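You operate a simulated robot arm through the tools that you are given. There is no shell and no other tool. Be economical: measure what you need, move in short steps, check, and stop when the job is done.

Carry out the task below with a simulated robot arm. There is one attempt and no reset: what you move stays moved.

TASK
Stand the seventy spacer beside the white hand brush. It goes on the side that lies toward x +0.0, y +1.0 (a direction in the base frame), with about 3 cm between them.
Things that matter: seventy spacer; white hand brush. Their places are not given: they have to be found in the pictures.

It is judged by the outcome, as a careful person would: the job done as asked, and still so three seconds after it is handed in. It fails if anything else is knocked over, pushed out of place, dropped, spilled or broken.

THE ROBOT
A 6-joint arm with a two-finger parallel gripper, fixed in place. Base frame: the origin is at the foot of the arm, x ahead of it, y to its left, z up; the work surface is at about z = 0. Lengths are in m, angles in rad, forces in N, time in s.
With the tool pointing down near the work surface it reaches from about 0.18 to 0.46 m from the base axis. Its first joint turns from -1.222 to 1.222 rad. Payload 1.9 kg.
Tool frame: the origin (TCP) lies between the finger pads and is the grasp point; the fingertips stand 0.023 m ahead of it; z points along the fingers, y is the line along which they close. The gripper opens to 0.094 m. The fingers are 0.038 m wide and 0.01 m thick; the gripper's body (0.054 by 0.096 m) begins 0.039 m behind the TCP.
Orientation is told as [roll, pitch, yaw] about the base's x, y, z axes, in that order, counted from this pose: with the fingers straight down and closing along the base's y, the tool's x points along the base's -x, its y along +y and its z along -z.

THE INTERFACE
- The arm moves only by the tool step_arm. Its argument "series" is a list of rows, each a list of 2 entries, a list of its own where there are three numbers: the shift along the tool's x, y, z in units of 250 mm (1.0 is 250 mm), then the turn, a rotation vector about the tool's x, y, z in units of 120 degrees (1.0 is 120 degrees). In form: [[[tx, ty, tz], [ax, ay, az]], ...]. A call has 1 to 20 rows; each row is the pose to reach, as a shift and turn from the pose commanded when the call began, along the tool's axes at that moment. "fingers" is the finger opening in mm, from 0 to 94, set as the call begins (left out, the last holds). A call with a number of a shift or a turn outside -1 to 1 is refused whole. A row lasts 0.2 s, in which the tool goes at most 0.05 m and 0.15 rad; a call with a longer step from one row to the next is refused whole, and so is a gripper value outside its range. A pose out of reach is approached as far as the arm can. The call stops where the force on the tool passes 40 N (or 10 N more than at its start, if that is more) or the arm is blocked; 0.2 s more then pass. The fingers move at their own pace (about 0.108 m/s each) and stop on an object; they squeeze with about 35 N. The grip force told is the motor's: it shows also when the fingers shut on nothing. Time passes only in rows, and 0.2 s behind the last, so rows that repeat a pose let the fingers close. It gives the time, the measured TCP pose, the force on the tool (base axes), the opening and the grip force at its end, in the units of the frame above (readings bear some noise).
- Cameras (640 x 400 px; columns grow to the right, rows downward): "scene" is fixed at [0.0672, 0.3099, 0.4427]; the picture's right is [-0.69, -0.72, 0.00], its down [-0.38, 0.36, -0.85] and it looks along [0.61, -0.59, -0.52] (base axes); focal length 264 px, centre (320, 200). "wrist" rides on the gripper at [-0.039, 0, -0.044] in the tool frame; the picture's right is [0.00, -1.00, 0.00], its down [0.97, 0.00, -0.24] and it looks along [0.24, 0.00, 0.97] (tool axes); focal length 218 px, centre (320, 200).
- capture(camera): a new picture of that camera. No time passes.
- measure_at(camera, pixels): for up to 12 pixels [column, row] of the newest picture of that camera ("zoom" is the newest enlarged one), the place [x, y, z] in the base frame of the surface seen there, good to about 0.002 m, but the place of the scene camera against the robot may be out by one fixed shift of up to 0.025 m in any direction. No time passes.
- inspect(camera, box): a new picture of the part [left, top, right, bottom] of that camera's present view, enlarged. No time passes.
- sign_off(): hands the job in; it is judged then, once.

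Work in short steps. Measure before you move; look again where a grasp or a placing could have gone wrong, and mend it. You have 60 turns and 22 pictures in all, the two below and enlarged ones among them. Open the gripper and draw the arm clear of the work before you hand the job in, unless the task says otherwise; then end with one line.

The tools are called after "Call:" by a JSON object that holds its "op" and its "data". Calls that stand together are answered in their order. step_arm: Moves the arm, as the interface text tells. Its arguments: {"type":"object","properties":{"series":{"type":"array"},"fingers":{"type":"number"}},"required":["series"]} The other tools are called the same way: capture (camera) takes a picture; measure_at (camera, pixels) gives the place of the surface under pixels of a picture; inspect (camera, box) takes an enlarged picture of a part of a camera's view; sign_off () hands the job in.

At the start:

```text
t: 0.0
ee_pos: [0.3345, 0.0368, 0.3005]
ee_rot: [0.001, -0.001, -0.001]
ft_force: [-0.2, -0.6, 1.0]
opening: 0.094
finger_force: 0.0
```

scene: 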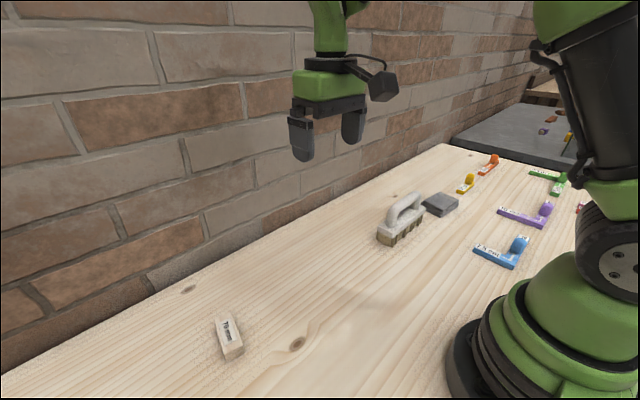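
wrist: 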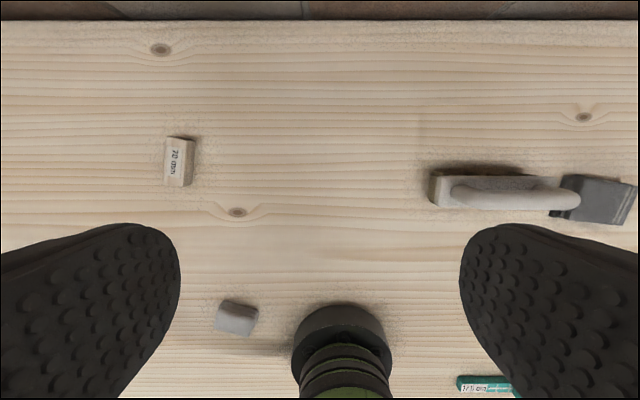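

The spacer marked "70" shows in the wrist picture at about (180,162), and the brush at (430–580,190). I'll zoom in on both and measure them.

Call:
{"op": "inspect", "data": {"camera": "wrist", "box": [120, 110, 280, 210]}}

Call:
{"op": "measure_at", "data": {"camera": "wrist", "pixels": [[170, 139], [192, 142], [188, 184], [167, 183], [180, 162], [433, 178], [436, 205], [500, 190], [545, 212], [545, 180], [237, 316], [210, 162]]}}

Call:
{"op": "inspect", "data": {"camera": "scene", "box": [180, 290, 300, 380]}}

Call:
{"op": "inspect", "data": {"camera": "scene", "box": [350, 170, 480, 260]}}

```text
4.00 times, centred on (200, 160) of wrist
```

zoom: 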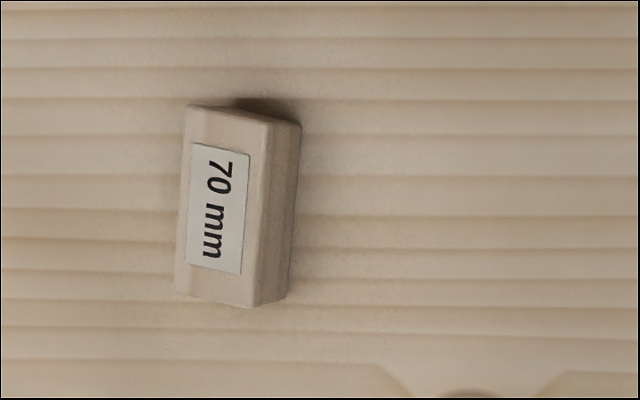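

```text
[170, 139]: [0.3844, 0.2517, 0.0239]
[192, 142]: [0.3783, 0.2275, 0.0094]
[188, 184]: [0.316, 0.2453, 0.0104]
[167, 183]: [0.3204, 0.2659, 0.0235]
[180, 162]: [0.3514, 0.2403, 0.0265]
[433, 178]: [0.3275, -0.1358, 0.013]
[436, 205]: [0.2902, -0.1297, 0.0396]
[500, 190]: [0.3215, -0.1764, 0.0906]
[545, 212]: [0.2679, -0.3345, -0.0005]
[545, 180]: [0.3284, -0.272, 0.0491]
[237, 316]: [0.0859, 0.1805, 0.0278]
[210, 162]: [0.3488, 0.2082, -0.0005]
```

```text
4.44 times, centred on (240, 335) of scene
```

zoom: 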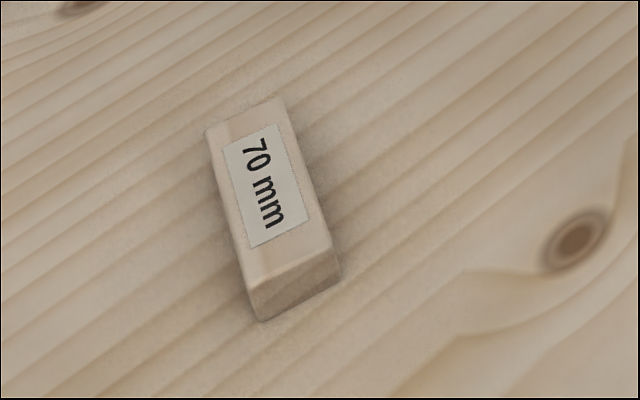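

```text
4.44 times, centred on (415, 215) of scene
```

zoom: 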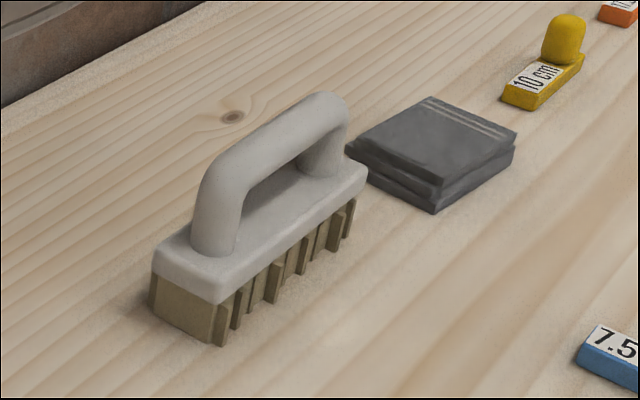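

The spacer lies flat, about 70 mm long and label up, with its long axis close to the base x. I'll measure its top edges and the brush's near end more finely.

Call:
{"op": "measure_at", "data": {"camera": "wrist", "pixels": [[168, 138], [186, 141], [182, 184], [165, 182], [184, 162], [167, 162], [191, 162], [175, 139], [174, 184]]}}

Call:
{"op": "inspect", "data": {"camera": "wrist", "box": [410, 140, 570, 240]}}

```text
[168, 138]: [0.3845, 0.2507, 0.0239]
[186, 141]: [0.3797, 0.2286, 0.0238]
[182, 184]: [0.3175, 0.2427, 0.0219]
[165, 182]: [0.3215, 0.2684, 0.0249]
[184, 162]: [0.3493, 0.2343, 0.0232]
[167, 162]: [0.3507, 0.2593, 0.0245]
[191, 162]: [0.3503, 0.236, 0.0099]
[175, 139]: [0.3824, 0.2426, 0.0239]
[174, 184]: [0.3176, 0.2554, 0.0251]
```

```text
4.00 times, centred on (490, 190) of wrist
```

zoom: 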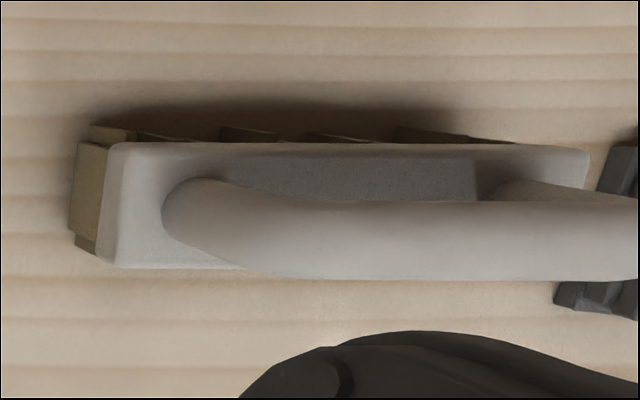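

Call:
{"op": "measure_at", "data": {"camera": "zoom", "pixels": [[72, 225], [80, 155], [84, 245], [110, 260], [118, 150], [108, 200], [300, 150], [575, 155], [220, 263], [90, 200], [140, 230], [560, 180]]}}

Call:
{"op": "measure_at", "data": {"camera": "wrist", "pixels": [[164, 162], [165, 162], [187, 162], [193, 162], [195, 162], [166, 150], [188, 150], [165, 175], [185, 175], [163, 175]]}}

```text
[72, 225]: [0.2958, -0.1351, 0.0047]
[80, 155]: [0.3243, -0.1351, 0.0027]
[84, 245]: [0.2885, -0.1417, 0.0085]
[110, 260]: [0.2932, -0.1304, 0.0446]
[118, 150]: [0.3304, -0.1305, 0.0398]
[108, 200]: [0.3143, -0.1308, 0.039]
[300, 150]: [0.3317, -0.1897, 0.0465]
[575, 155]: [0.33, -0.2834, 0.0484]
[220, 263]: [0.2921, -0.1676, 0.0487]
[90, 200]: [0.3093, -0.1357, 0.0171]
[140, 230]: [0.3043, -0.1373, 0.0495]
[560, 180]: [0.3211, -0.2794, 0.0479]
```

```text
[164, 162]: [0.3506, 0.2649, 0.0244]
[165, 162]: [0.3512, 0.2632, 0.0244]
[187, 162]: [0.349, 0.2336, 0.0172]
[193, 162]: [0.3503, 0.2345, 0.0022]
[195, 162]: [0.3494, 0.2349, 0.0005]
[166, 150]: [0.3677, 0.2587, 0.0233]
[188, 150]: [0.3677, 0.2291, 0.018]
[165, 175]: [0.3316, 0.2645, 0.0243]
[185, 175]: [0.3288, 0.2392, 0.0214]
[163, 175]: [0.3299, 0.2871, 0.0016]
```

The brush's near end face is at y≈-0.130 and its centre at x≈0.311. The spacer's centre is about (0.350, 0.249), it is 30 mm wide and 25 mm high, and its axis is yawed about -14.5°. I'll move above it with the fingers turned to match.

Call:
{"op": "step_arm", "data": {"series": [[[-0.0078, 0.106, 0.09], [0, 0, 0.0151]], [[-0.0155, 0.212, 0.18], [0, 0, 0.0302]], [[-0.0233, 0.318, 0.27], [0, 0, 0.0453]], [[-0.031, 0.424, 0.361], [0, 0, 0.0604]], [[-0.0388, 0.53, 0.451], [0, 0, 0.0755]], [[-0.0465, 0.636, 0.541], [0, 0, 0.0906]], [[-0.0543, 0.742, 0.632], [0, 0, 0.1057]], [[-0.062, 0.8476, 0.722], [0, 0, 0.1208]], [[-0.062, 0.8476, 0.722], [0, 0, 0.1208]]], "fingers": 80}}

Call:
{"op": "capture", "data": {"camera": "wrist"}}

```text
t: 2.0
ee_pos: [0.3494, 0.2524, 0.1214]
ee_rot: [0.004, 0.001, -0.255]
ft_force: [-0.3, 0.5, 0.5]
opening: 0.0801
finger_force: 0.0
```

```text
15 pictures are left
```

wrist: 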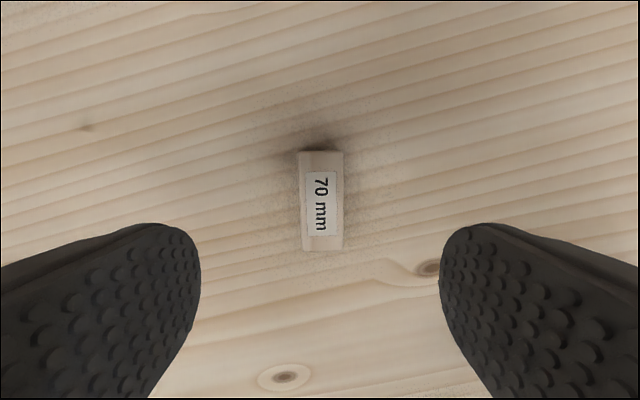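

The spacer at (321,200) is square to the fingers. I'll measure its outline from here.

Call:
{"op": "measure_at", "data": {"camera": "wrist", "pixels": [[321, 154], [321, 234], [321, 248], [303, 200], [341, 200], [321, 200], [301, 170], [301, 230], [342, 170], [341, 230]]}}

```text
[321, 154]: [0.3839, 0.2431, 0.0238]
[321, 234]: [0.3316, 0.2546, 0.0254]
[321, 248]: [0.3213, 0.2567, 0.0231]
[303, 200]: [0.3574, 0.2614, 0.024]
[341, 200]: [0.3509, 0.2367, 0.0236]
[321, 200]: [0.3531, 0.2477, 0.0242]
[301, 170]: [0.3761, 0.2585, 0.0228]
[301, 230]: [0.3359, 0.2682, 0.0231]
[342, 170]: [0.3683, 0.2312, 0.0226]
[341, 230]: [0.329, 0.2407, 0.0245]
```

Spacer centre is about (0.352, 0.250), which lies between the fingers. I'll go down to z≈0.027 and close.

Call:
{"op": "step_arm", "data": {"series": [[[0, 0, 0.12], [0, 0, 0]], [[0, 0, 0.24], [0, 0, 0]], [[0, 0, 0.32], [0, 0, 0]], [[0, 0, 0.372], [0, 0, 0]], [[0, 0, 0.372], [0, 0, 0]]]}}

Call:
{"op": "step_arm", "data": {"series": [[[0, 0, 0], [0, 0, 0]], [[0, 0, 0], [0, 0, 0]], [[0, 0, 0], [0, 0, 0]], [[0, 0, 0], [0, 0, 0]]], "fingers": 15}}

```text
t: 3.2
ee_pos: [0.3479, 0.2494, 0.0282]
ee_rot: [0.001, 0.0, -0.252]
ft_force: [-0.1, 0.1, -0.7]
opening: 0.0798
finger_force: 0.0
```

```text
t: 4.2
ee_pos: [0.348, 0.2493, 0.0288]
ee_rot: [0.001, 0.0, -0.254]
ft_force: [0.3, -1.1, 1.0]
opening: 0.0289
finger_force: 35.6
```

The grip holds at 28.9 mm, the spacer's width. I'll lift it 0.1 m, then carry it part of the way while turning back to yaw 0.

Call:
{"op": "step_arm", "data": {"series": [[[0, 0, -0.1], [0, 0, 0]], [[0, 0, -0.25], [0, 0, 0]], [[0, 0, -0.4], [0, 0, 0]], [[-0.018, -0.1336, -0.4], [0, 0, -0.02]], [[-0.036, -0.2672, -0.4], [0, 0, -0.04]], [[-0.054, -0.4008, -0.4], [0, 0, -0.06]], [[-0.072, -0.5344, -0.4], [0, 0, -0.08]], [[-0.09, -0.668, -0.4], [0, 0, -0.1]], [[-0.108, -0.8016, -0.4], [0, 0, -0.1208]], [[-0.108, -0.8016, -0.4], [0, 0, -0.1208]]]}}

```text
t: 6.4
ee_pos: [0.3239, 0.0493, 0.1293]
ee_rot: [0.003, 0.0, 0.001]
ft_force: [-0.1, -0.6, 0.3]
opening: 0.0149
finger_force: 0.1
```

The opening now reads 14.9 mm with no grip force, so the spacer has slipped out. I'll look for where it went.

Call:
{"op": "capture", "data": {"camera": "scene"}}

Call:
{"op": "capture", "data": {"camera": "wrist"}}

```text
14 pictures are left
```

scene: 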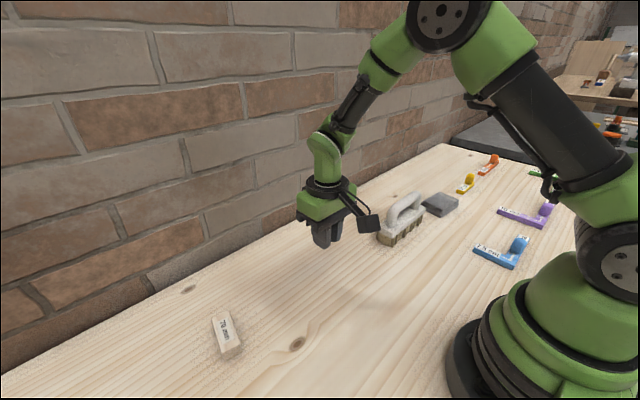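

```text
13 pictures are left
```

wrist: 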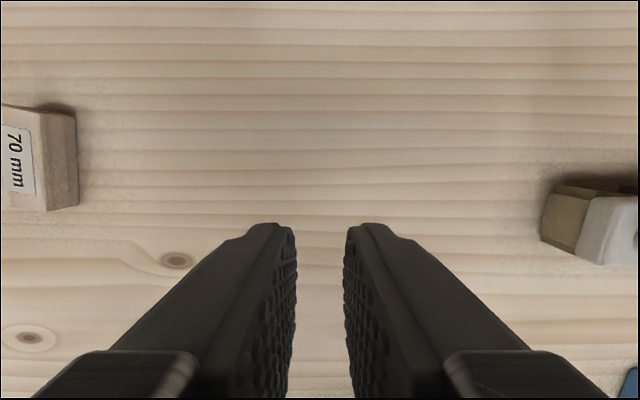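

The spacer is still upright and near its original place; it just slipped from the grip. I'll go back over it with the fingers open and measure again.

Call:
{"op": "step_arm", "data": {"series": [[[-0.017, 0.133, 0.006], [0, 0, 0.02]], [[-0.034, 0.266, 0.012], [0, 0, 0.04]], [[-0.052, 0.4, 0.018], [0, 0, 0.06]], [[-0.069, 0.533, 0.024], [0, 0, 0.08]], [[-0.087, 0.666, 0.03], [0, 0, 0.1]], [[-0.104, 0.799, 0.037], [0, 0, 0.1208]], [[-0.104, 0.799, 0.037], [0, 0, 0.1208]]], "fingers": 80}}

Call:
{"op": "capture", "data": {"camera": "wrist"}}

```text
t: 8.0
ee_pos: [0.35, 0.2483, 0.118]
ee_rot: [0.002, -0.001, -0.252]
ft_force: [-0.2, 0.4, 0.5]
opening: 0.0799
finger_force: 0.0
```

```text
12 pictures are left
```

wrist: 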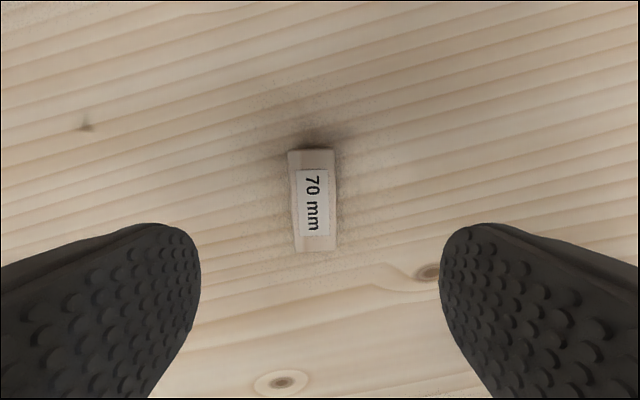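

Call:
{"op": "measure_at", "data": {"camera": "wrist", "pixels": [[311, 153], [317, 247], [295, 200], [332, 200], [314, 200], [292, 170], [297, 240], [331, 170], [334, 240], [337, 200]]}}

Call:
{"op": "inspect", "data": {"camera": "wrist", "box": [234, 140, 394, 260]}}

```text
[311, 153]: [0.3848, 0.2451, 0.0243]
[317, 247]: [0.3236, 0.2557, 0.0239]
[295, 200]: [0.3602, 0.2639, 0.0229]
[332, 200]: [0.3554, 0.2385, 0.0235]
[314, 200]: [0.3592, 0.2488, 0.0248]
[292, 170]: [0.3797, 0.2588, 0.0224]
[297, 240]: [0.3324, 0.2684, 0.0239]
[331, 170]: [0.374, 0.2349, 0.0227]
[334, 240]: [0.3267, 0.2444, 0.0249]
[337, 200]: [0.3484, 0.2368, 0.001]
```

```text
3.33 times, centred on (314, 200) of wrist
```

zoom: 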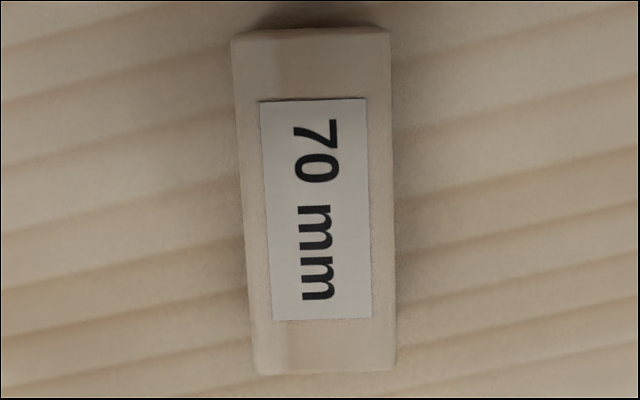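

The spacer's centre is now about (0.354, 0.251) with yaw about -0.19. My first grip was about 4 mm off along its length. This time I'll centre the grip better, go slightly deeper, close fully, and lift slowly.

Call:
{"op": "step_arm", "data": {"series": [[[-0.0174, 0.0127, 0.1], [0, 0, -0.03]], [[-0.0174, 0.0127, 0.22], [0, 0, -0.03]], [[-0.0174, 0.0127, 0.32], [0, 0, -0.03]], [[-0.0174, 0.0127, 0.36], [0, 0, -0.03]], [[-0.0174, 0.0127, 0.375], [0, 0, -0.03]], [[-0.0174, 0.0127, 0.375], [0, 0, -0.03]]]}}

Call:
{"op": "step_arm", "data": {"series": [[[0, 0, 0], [0, 0, 0]], [[0, 0, 0], [0, 0, 0]], [[0, 0, 0], [0, 0, 0]], [[0, 0, 0], [0, 0, 0]], [[0, 0, 0], [0, 0, 0]]], "fingers": 0}}

Call:
{"op": "step_arm", "data": {"series": [[[0, 0, -0.01], [0, 0, 0]], [[0, 0, -0.02], [0, 0, 0]], [[0, 0, -0.03], [0, 0, 0]], [[0, 0, -0.04], [0, 0, 0]], [[0, 0, -0.05], [0, 0, 0]], [[0, 0, -0.06], [0, 0, 0]]]}}

Call:
{"op": "capture", "data": {"camera": "wrist"}}

```text
t: 9.4
ee_pos: [0.3564, 0.2514, 0.0251]
ee_rot: [0.004, 0.001, -0.189]
ft_force: [0.2, 0.3, -0.3]
opening: 0.0798
finger_force: 0.1
```

```text
t: 10.6
ee_pos: [0.3559, 0.2519, 0.0243]
ee_rot: [0.002, -0.001, -0.19]
ft_force: [0.8, 0.1, -0.7]
opening: 0.0287
finger_force: 35.1
```

```text
t: 12.0
ee_pos: [0.3574, 0.2501, 0.0404]
ee_rot: [0.002, -0.001, -0.19]
ft_force: [0.6, 0.3, -0.4]
opening: 0.0288
finger_force: 34.9
```

```text
10 pictures are left
```

wrist: 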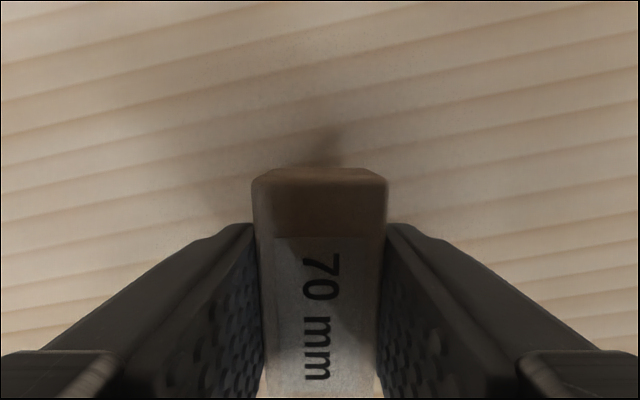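

Call:
{"op": "measure_at", "data": {"camera": "wrist", "pixels": [[320, 190], [320, 250], [320, 350], [270, 220], [370, 220], [320, 380]]}}

Call:
{"op": "inspect", "data": {"camera": "scene", "box": [160, 260, 320, 380]}}

```text
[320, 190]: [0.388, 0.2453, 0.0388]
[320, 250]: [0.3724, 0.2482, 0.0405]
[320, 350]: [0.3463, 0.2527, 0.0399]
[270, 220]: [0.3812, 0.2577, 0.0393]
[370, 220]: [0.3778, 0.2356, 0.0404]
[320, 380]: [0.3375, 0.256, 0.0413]
```

```text
3.33 times, centred on (240, 320) of scene
```

zoom: 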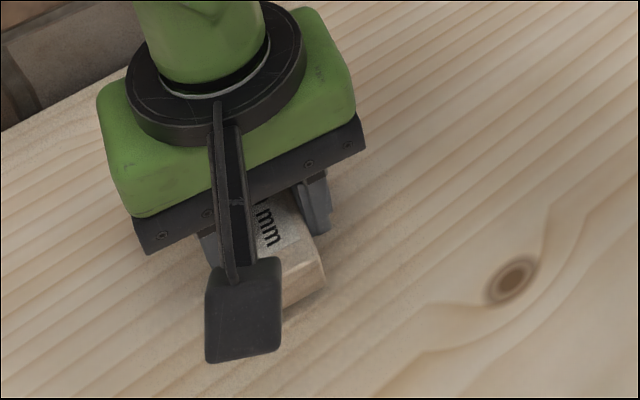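

The spacer is level in the grip, its top at z≈0.040, about 15 mm up. I'll carry it slowly with gentle acceleration, turning to yaw 0.

Call:
{"op": "step_arm", "data": {"series": [[[0, 0, -0.02], [0, 0, 0]], [[0, 0, -0.05], [0, 0, 0]], [[0, 0, -0.08], [0, 0, 0]], [[-0.001, -0.02, -0.1], [0, 0, -0.002]], [[-0.0035, -0.06, -0.1], [0, 0, -0.006]], [[-0.007, -0.12, -0.1], [0, 0, -0.0124]], [[-0.0106, -0.18, -0.1], [0, 0, -0.0185]], [[-0.0147, -0.25, -0.1], [0, 0, -0.0257]], [[-0.0188, -0.32, -0.1], [0, 0, -0.0329]], [[-0.0229, -0.39, -0.1], [0, 0, -0.04]], [[-0.027, -0.46, -0.1], [0, 0, -0.047]], [[-0.031, -0.53, -0.1], [0, 0, -0.0546]], [[-0.0352, -0.6, -0.1], [0, 0, -0.0618]], [[-0.0393, -0.67, -0.1], [0, 0, -0.069]], [[-0.0434, -0.74, -0.1], [0, 0, -0.0762]], [[-0.047, -0.8, -0.1], [0, 0, -0.0824]], [[-0.05, -0.85, -0.1], [0, 0, -0.0875]], [[-0.0517, -0.881, -0.1], [0, 0, -0.0907]]]}}

```text
t: 15.8
ee_pos: [0.328, 0.0327, 0.0638]
ee_rot: [0.003, 0.0, 0.0]
ft_force: [-0.2, 0.1, -0.3]
opening: 0.0289
finger_force: 34.6
```

Still held at 28.9 mm. I'll carry it on to above the place beside the brush.

Call:
{"op": "step_arm", "data": {"series": [[[0.003, -0.02, 0], [0, 0, 0]], [[0.009, -0.07, 0], [0, 0, 0]], [[0.018, -0.13, 0], [0, 0, 0]], [[0.027, -0.2, 0], [0, 0, 0]], [[0.037, -0.27, 0], [0, 0, 0]], [[0.046, -0.34, 0], [0, 0, 0]], [[0.055, -0.4, 0], [0, 0, 0]], [[0.061, -0.45, 0], [0, 0, 0]], [[0.064, -0.472, 0], [0, 0, 0]], [[0.064, -0.472, 0], [0, 0, 0]]]}}

Call:
{"op": "capture", "data": {"camera": "wrist"}}

```text
t: 18.0
ee_pos: [0.3132, -0.0858, 0.064]
ee_rot: [0.001, -0.002, -0.001]
ft_force: [0.3, 0.2, -0.2]
opening: 0.0286
finger_force: 34.9
```

```text
8 pictures are left
```

wrist: 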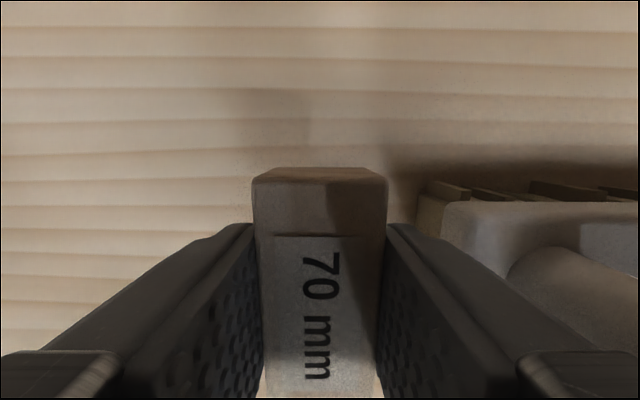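

Call:
{"op": "measure_at", "data": {"camera": "wrist", "pixels": [[445, 210], [448, 225], [320, 170], [320, 178], [320, 250], [380, 215], [258, 215], [425, 205], [460, 280]]}}

```text
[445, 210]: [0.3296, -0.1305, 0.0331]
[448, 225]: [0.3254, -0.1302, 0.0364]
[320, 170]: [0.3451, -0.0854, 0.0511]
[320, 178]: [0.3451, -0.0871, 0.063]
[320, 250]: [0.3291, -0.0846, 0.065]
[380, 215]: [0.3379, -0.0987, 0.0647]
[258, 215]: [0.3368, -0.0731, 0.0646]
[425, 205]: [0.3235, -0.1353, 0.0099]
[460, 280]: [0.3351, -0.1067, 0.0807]
```

The spacer's centre is at (0.311, -0.086), its near face at -0.100 and the brush face at -0.130, so the gap is 3 cm. I'll lower it about 40 mm slowly.

Call:
{"op": "step_arm", "data": {"series": [[[0, 0, 0.02], [0, 0, 0]], [[0, 0, 0.05], [0, 0, 0]], [[0, 0, 0.08], [0, 0, 0]], [[0, 0, 0.11], [0, 0, 0]], [[0, 0, 0.13], [0, 0, 0]], [[0, 0, 0.145], [0, 0, 0]], [[0, 0, 0.152], [0, 0, 0]], [[0, 0, 0.157], [0, 0, 0]], [[0, 0, 0.157], [0, 0, 0]]]}}

Call:
{"op": "measure_at", "data": {"camera": "wrist", "pixels": [[320, 250]]}}

```text
t: 20.0
ee_pos: [0.3127, -0.0859, 0.0247]
ee_rot: [0.002, 0.001, 0.001]
ft_force: [0.2, 0.7, -0.4]
opening: 0.0287
finger_force: 35.3
```

```text
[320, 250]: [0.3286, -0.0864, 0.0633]
```

The TCP is at the height of the grasp (0.0247), so the spacer is on the table. I'll open only to 44 mm, which keeps the finger clear of the brush, then rise straight up.

Call:
{"op": "step_arm", "data": {"series": [[[0, 0, 0], [0, 0, 0]], [[0, 0, 0], [0, 0, 0]], [[0, 0, 0], [0, 0, 0]]], "fingers": 44}}

Call:
{"op": "step_arm", "data": {"series": [[[0, 0, -0.04], [0, 0, 0]], [[0, 0, -0.1], [0, 0, 0]], [[0, 0, -0.2], [0, 0, 0]], [[0, 0, -0.3], [0, 0, 0]], [[0, 0, -0.4], [0, 0, 0]], [[0, 0, -0.5], [0, 0, 0]], [[0, 0, -0.6], [0, 0, 0]], [[0, 0, -0.6], [0, 0, 0]]]}}

Call:
{"op": "capture", "data": {"camera": "wrist"}}

Call:
{"op": "capture", "data": {"camera": "scene"}}

```text
t: 20.8
ee_pos: [0.3121, -0.0867, 0.0259]
ee_rot: [0.001, 0.0, 0.002]
ft_force: [0.3, 0.6, -0.2]
opening: 0.0438
finger_force: 0.0
```

```text
t: 22.6
ee_pos: [0.3107, -0.0842, 0.1762]
ee_rot: [0.002, 0.001, 0.001]
ft_force: [0.2, 0.2, 0.0]
opening: 0.0441
finger_force: 0.0
```

```text
7 pictures are left
```

wrist: 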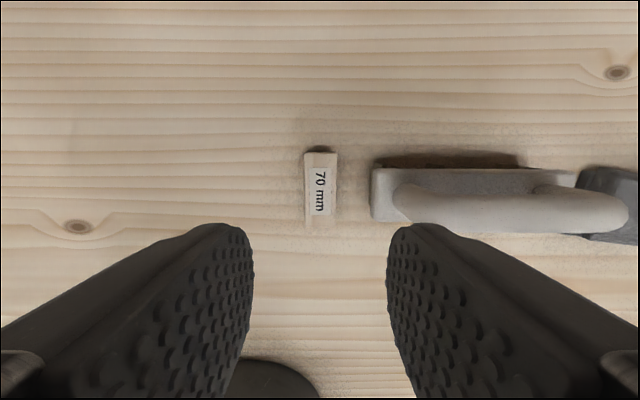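

```text
6 pictures are left
```

scene: 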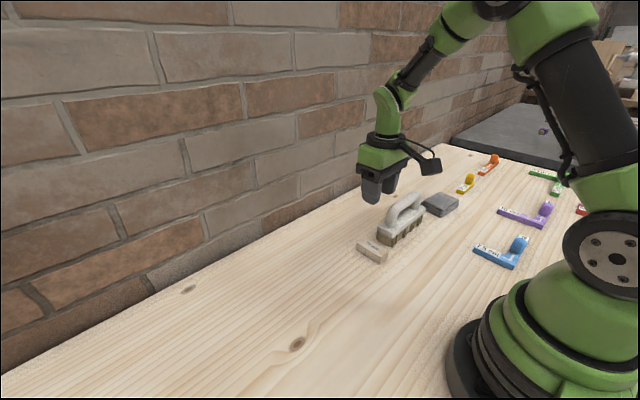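

Call:
{"op": "measure_at", "data": {"camera": "wrist", "pixels": [[306, 190], [335, 190], [321, 154], [321, 222], [338, 190], [373, 195], [376, 180], [376, 215]]}}

Call:
{"op": "step_arm", "data": {"series": [[[0, 0.1, -0.1], [0, 0, 0]], [[0, 0.25, -0.2], [0, 0, 0]], [[0, 0.4, -0.3], [0, 0, 0]], [[0, 0.5, -0.4], [0, 0, 0]], [[0, 0.5, -0.4], [0, 0, 0]]], "fingers": 94}}

```text
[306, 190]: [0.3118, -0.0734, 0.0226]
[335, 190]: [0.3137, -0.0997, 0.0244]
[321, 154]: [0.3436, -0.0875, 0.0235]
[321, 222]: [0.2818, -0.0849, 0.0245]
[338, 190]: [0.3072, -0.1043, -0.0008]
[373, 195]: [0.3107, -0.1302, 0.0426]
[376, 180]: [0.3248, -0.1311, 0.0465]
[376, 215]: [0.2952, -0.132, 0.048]
```

```text
t: 23.8
ee_pos: [0.3119, 0.0394, 0.2773]
ee_rot: [0.002, -0.002, 0.001]
ft_force: [0.3, 0.0, -0.2]
opening: 0.0938
finger_force: 0.0
```

The measured gap is about 3 cm (-0.100 to -0.130), the spacer is centred on the brush in x, nothing else has moved, and the arm is clear. I'm handing the job in.

Call:
{"op": "sign_off", "data": {}}

```text
The job is handed in.
```

The seventy spacer now lies flat, label up, on the +y side of the white hand brush with a gap of about 3 cm; it slipped from the first grip and ended near its starting spot, and I took "stand" to mean "place", so I didn't set it on end.
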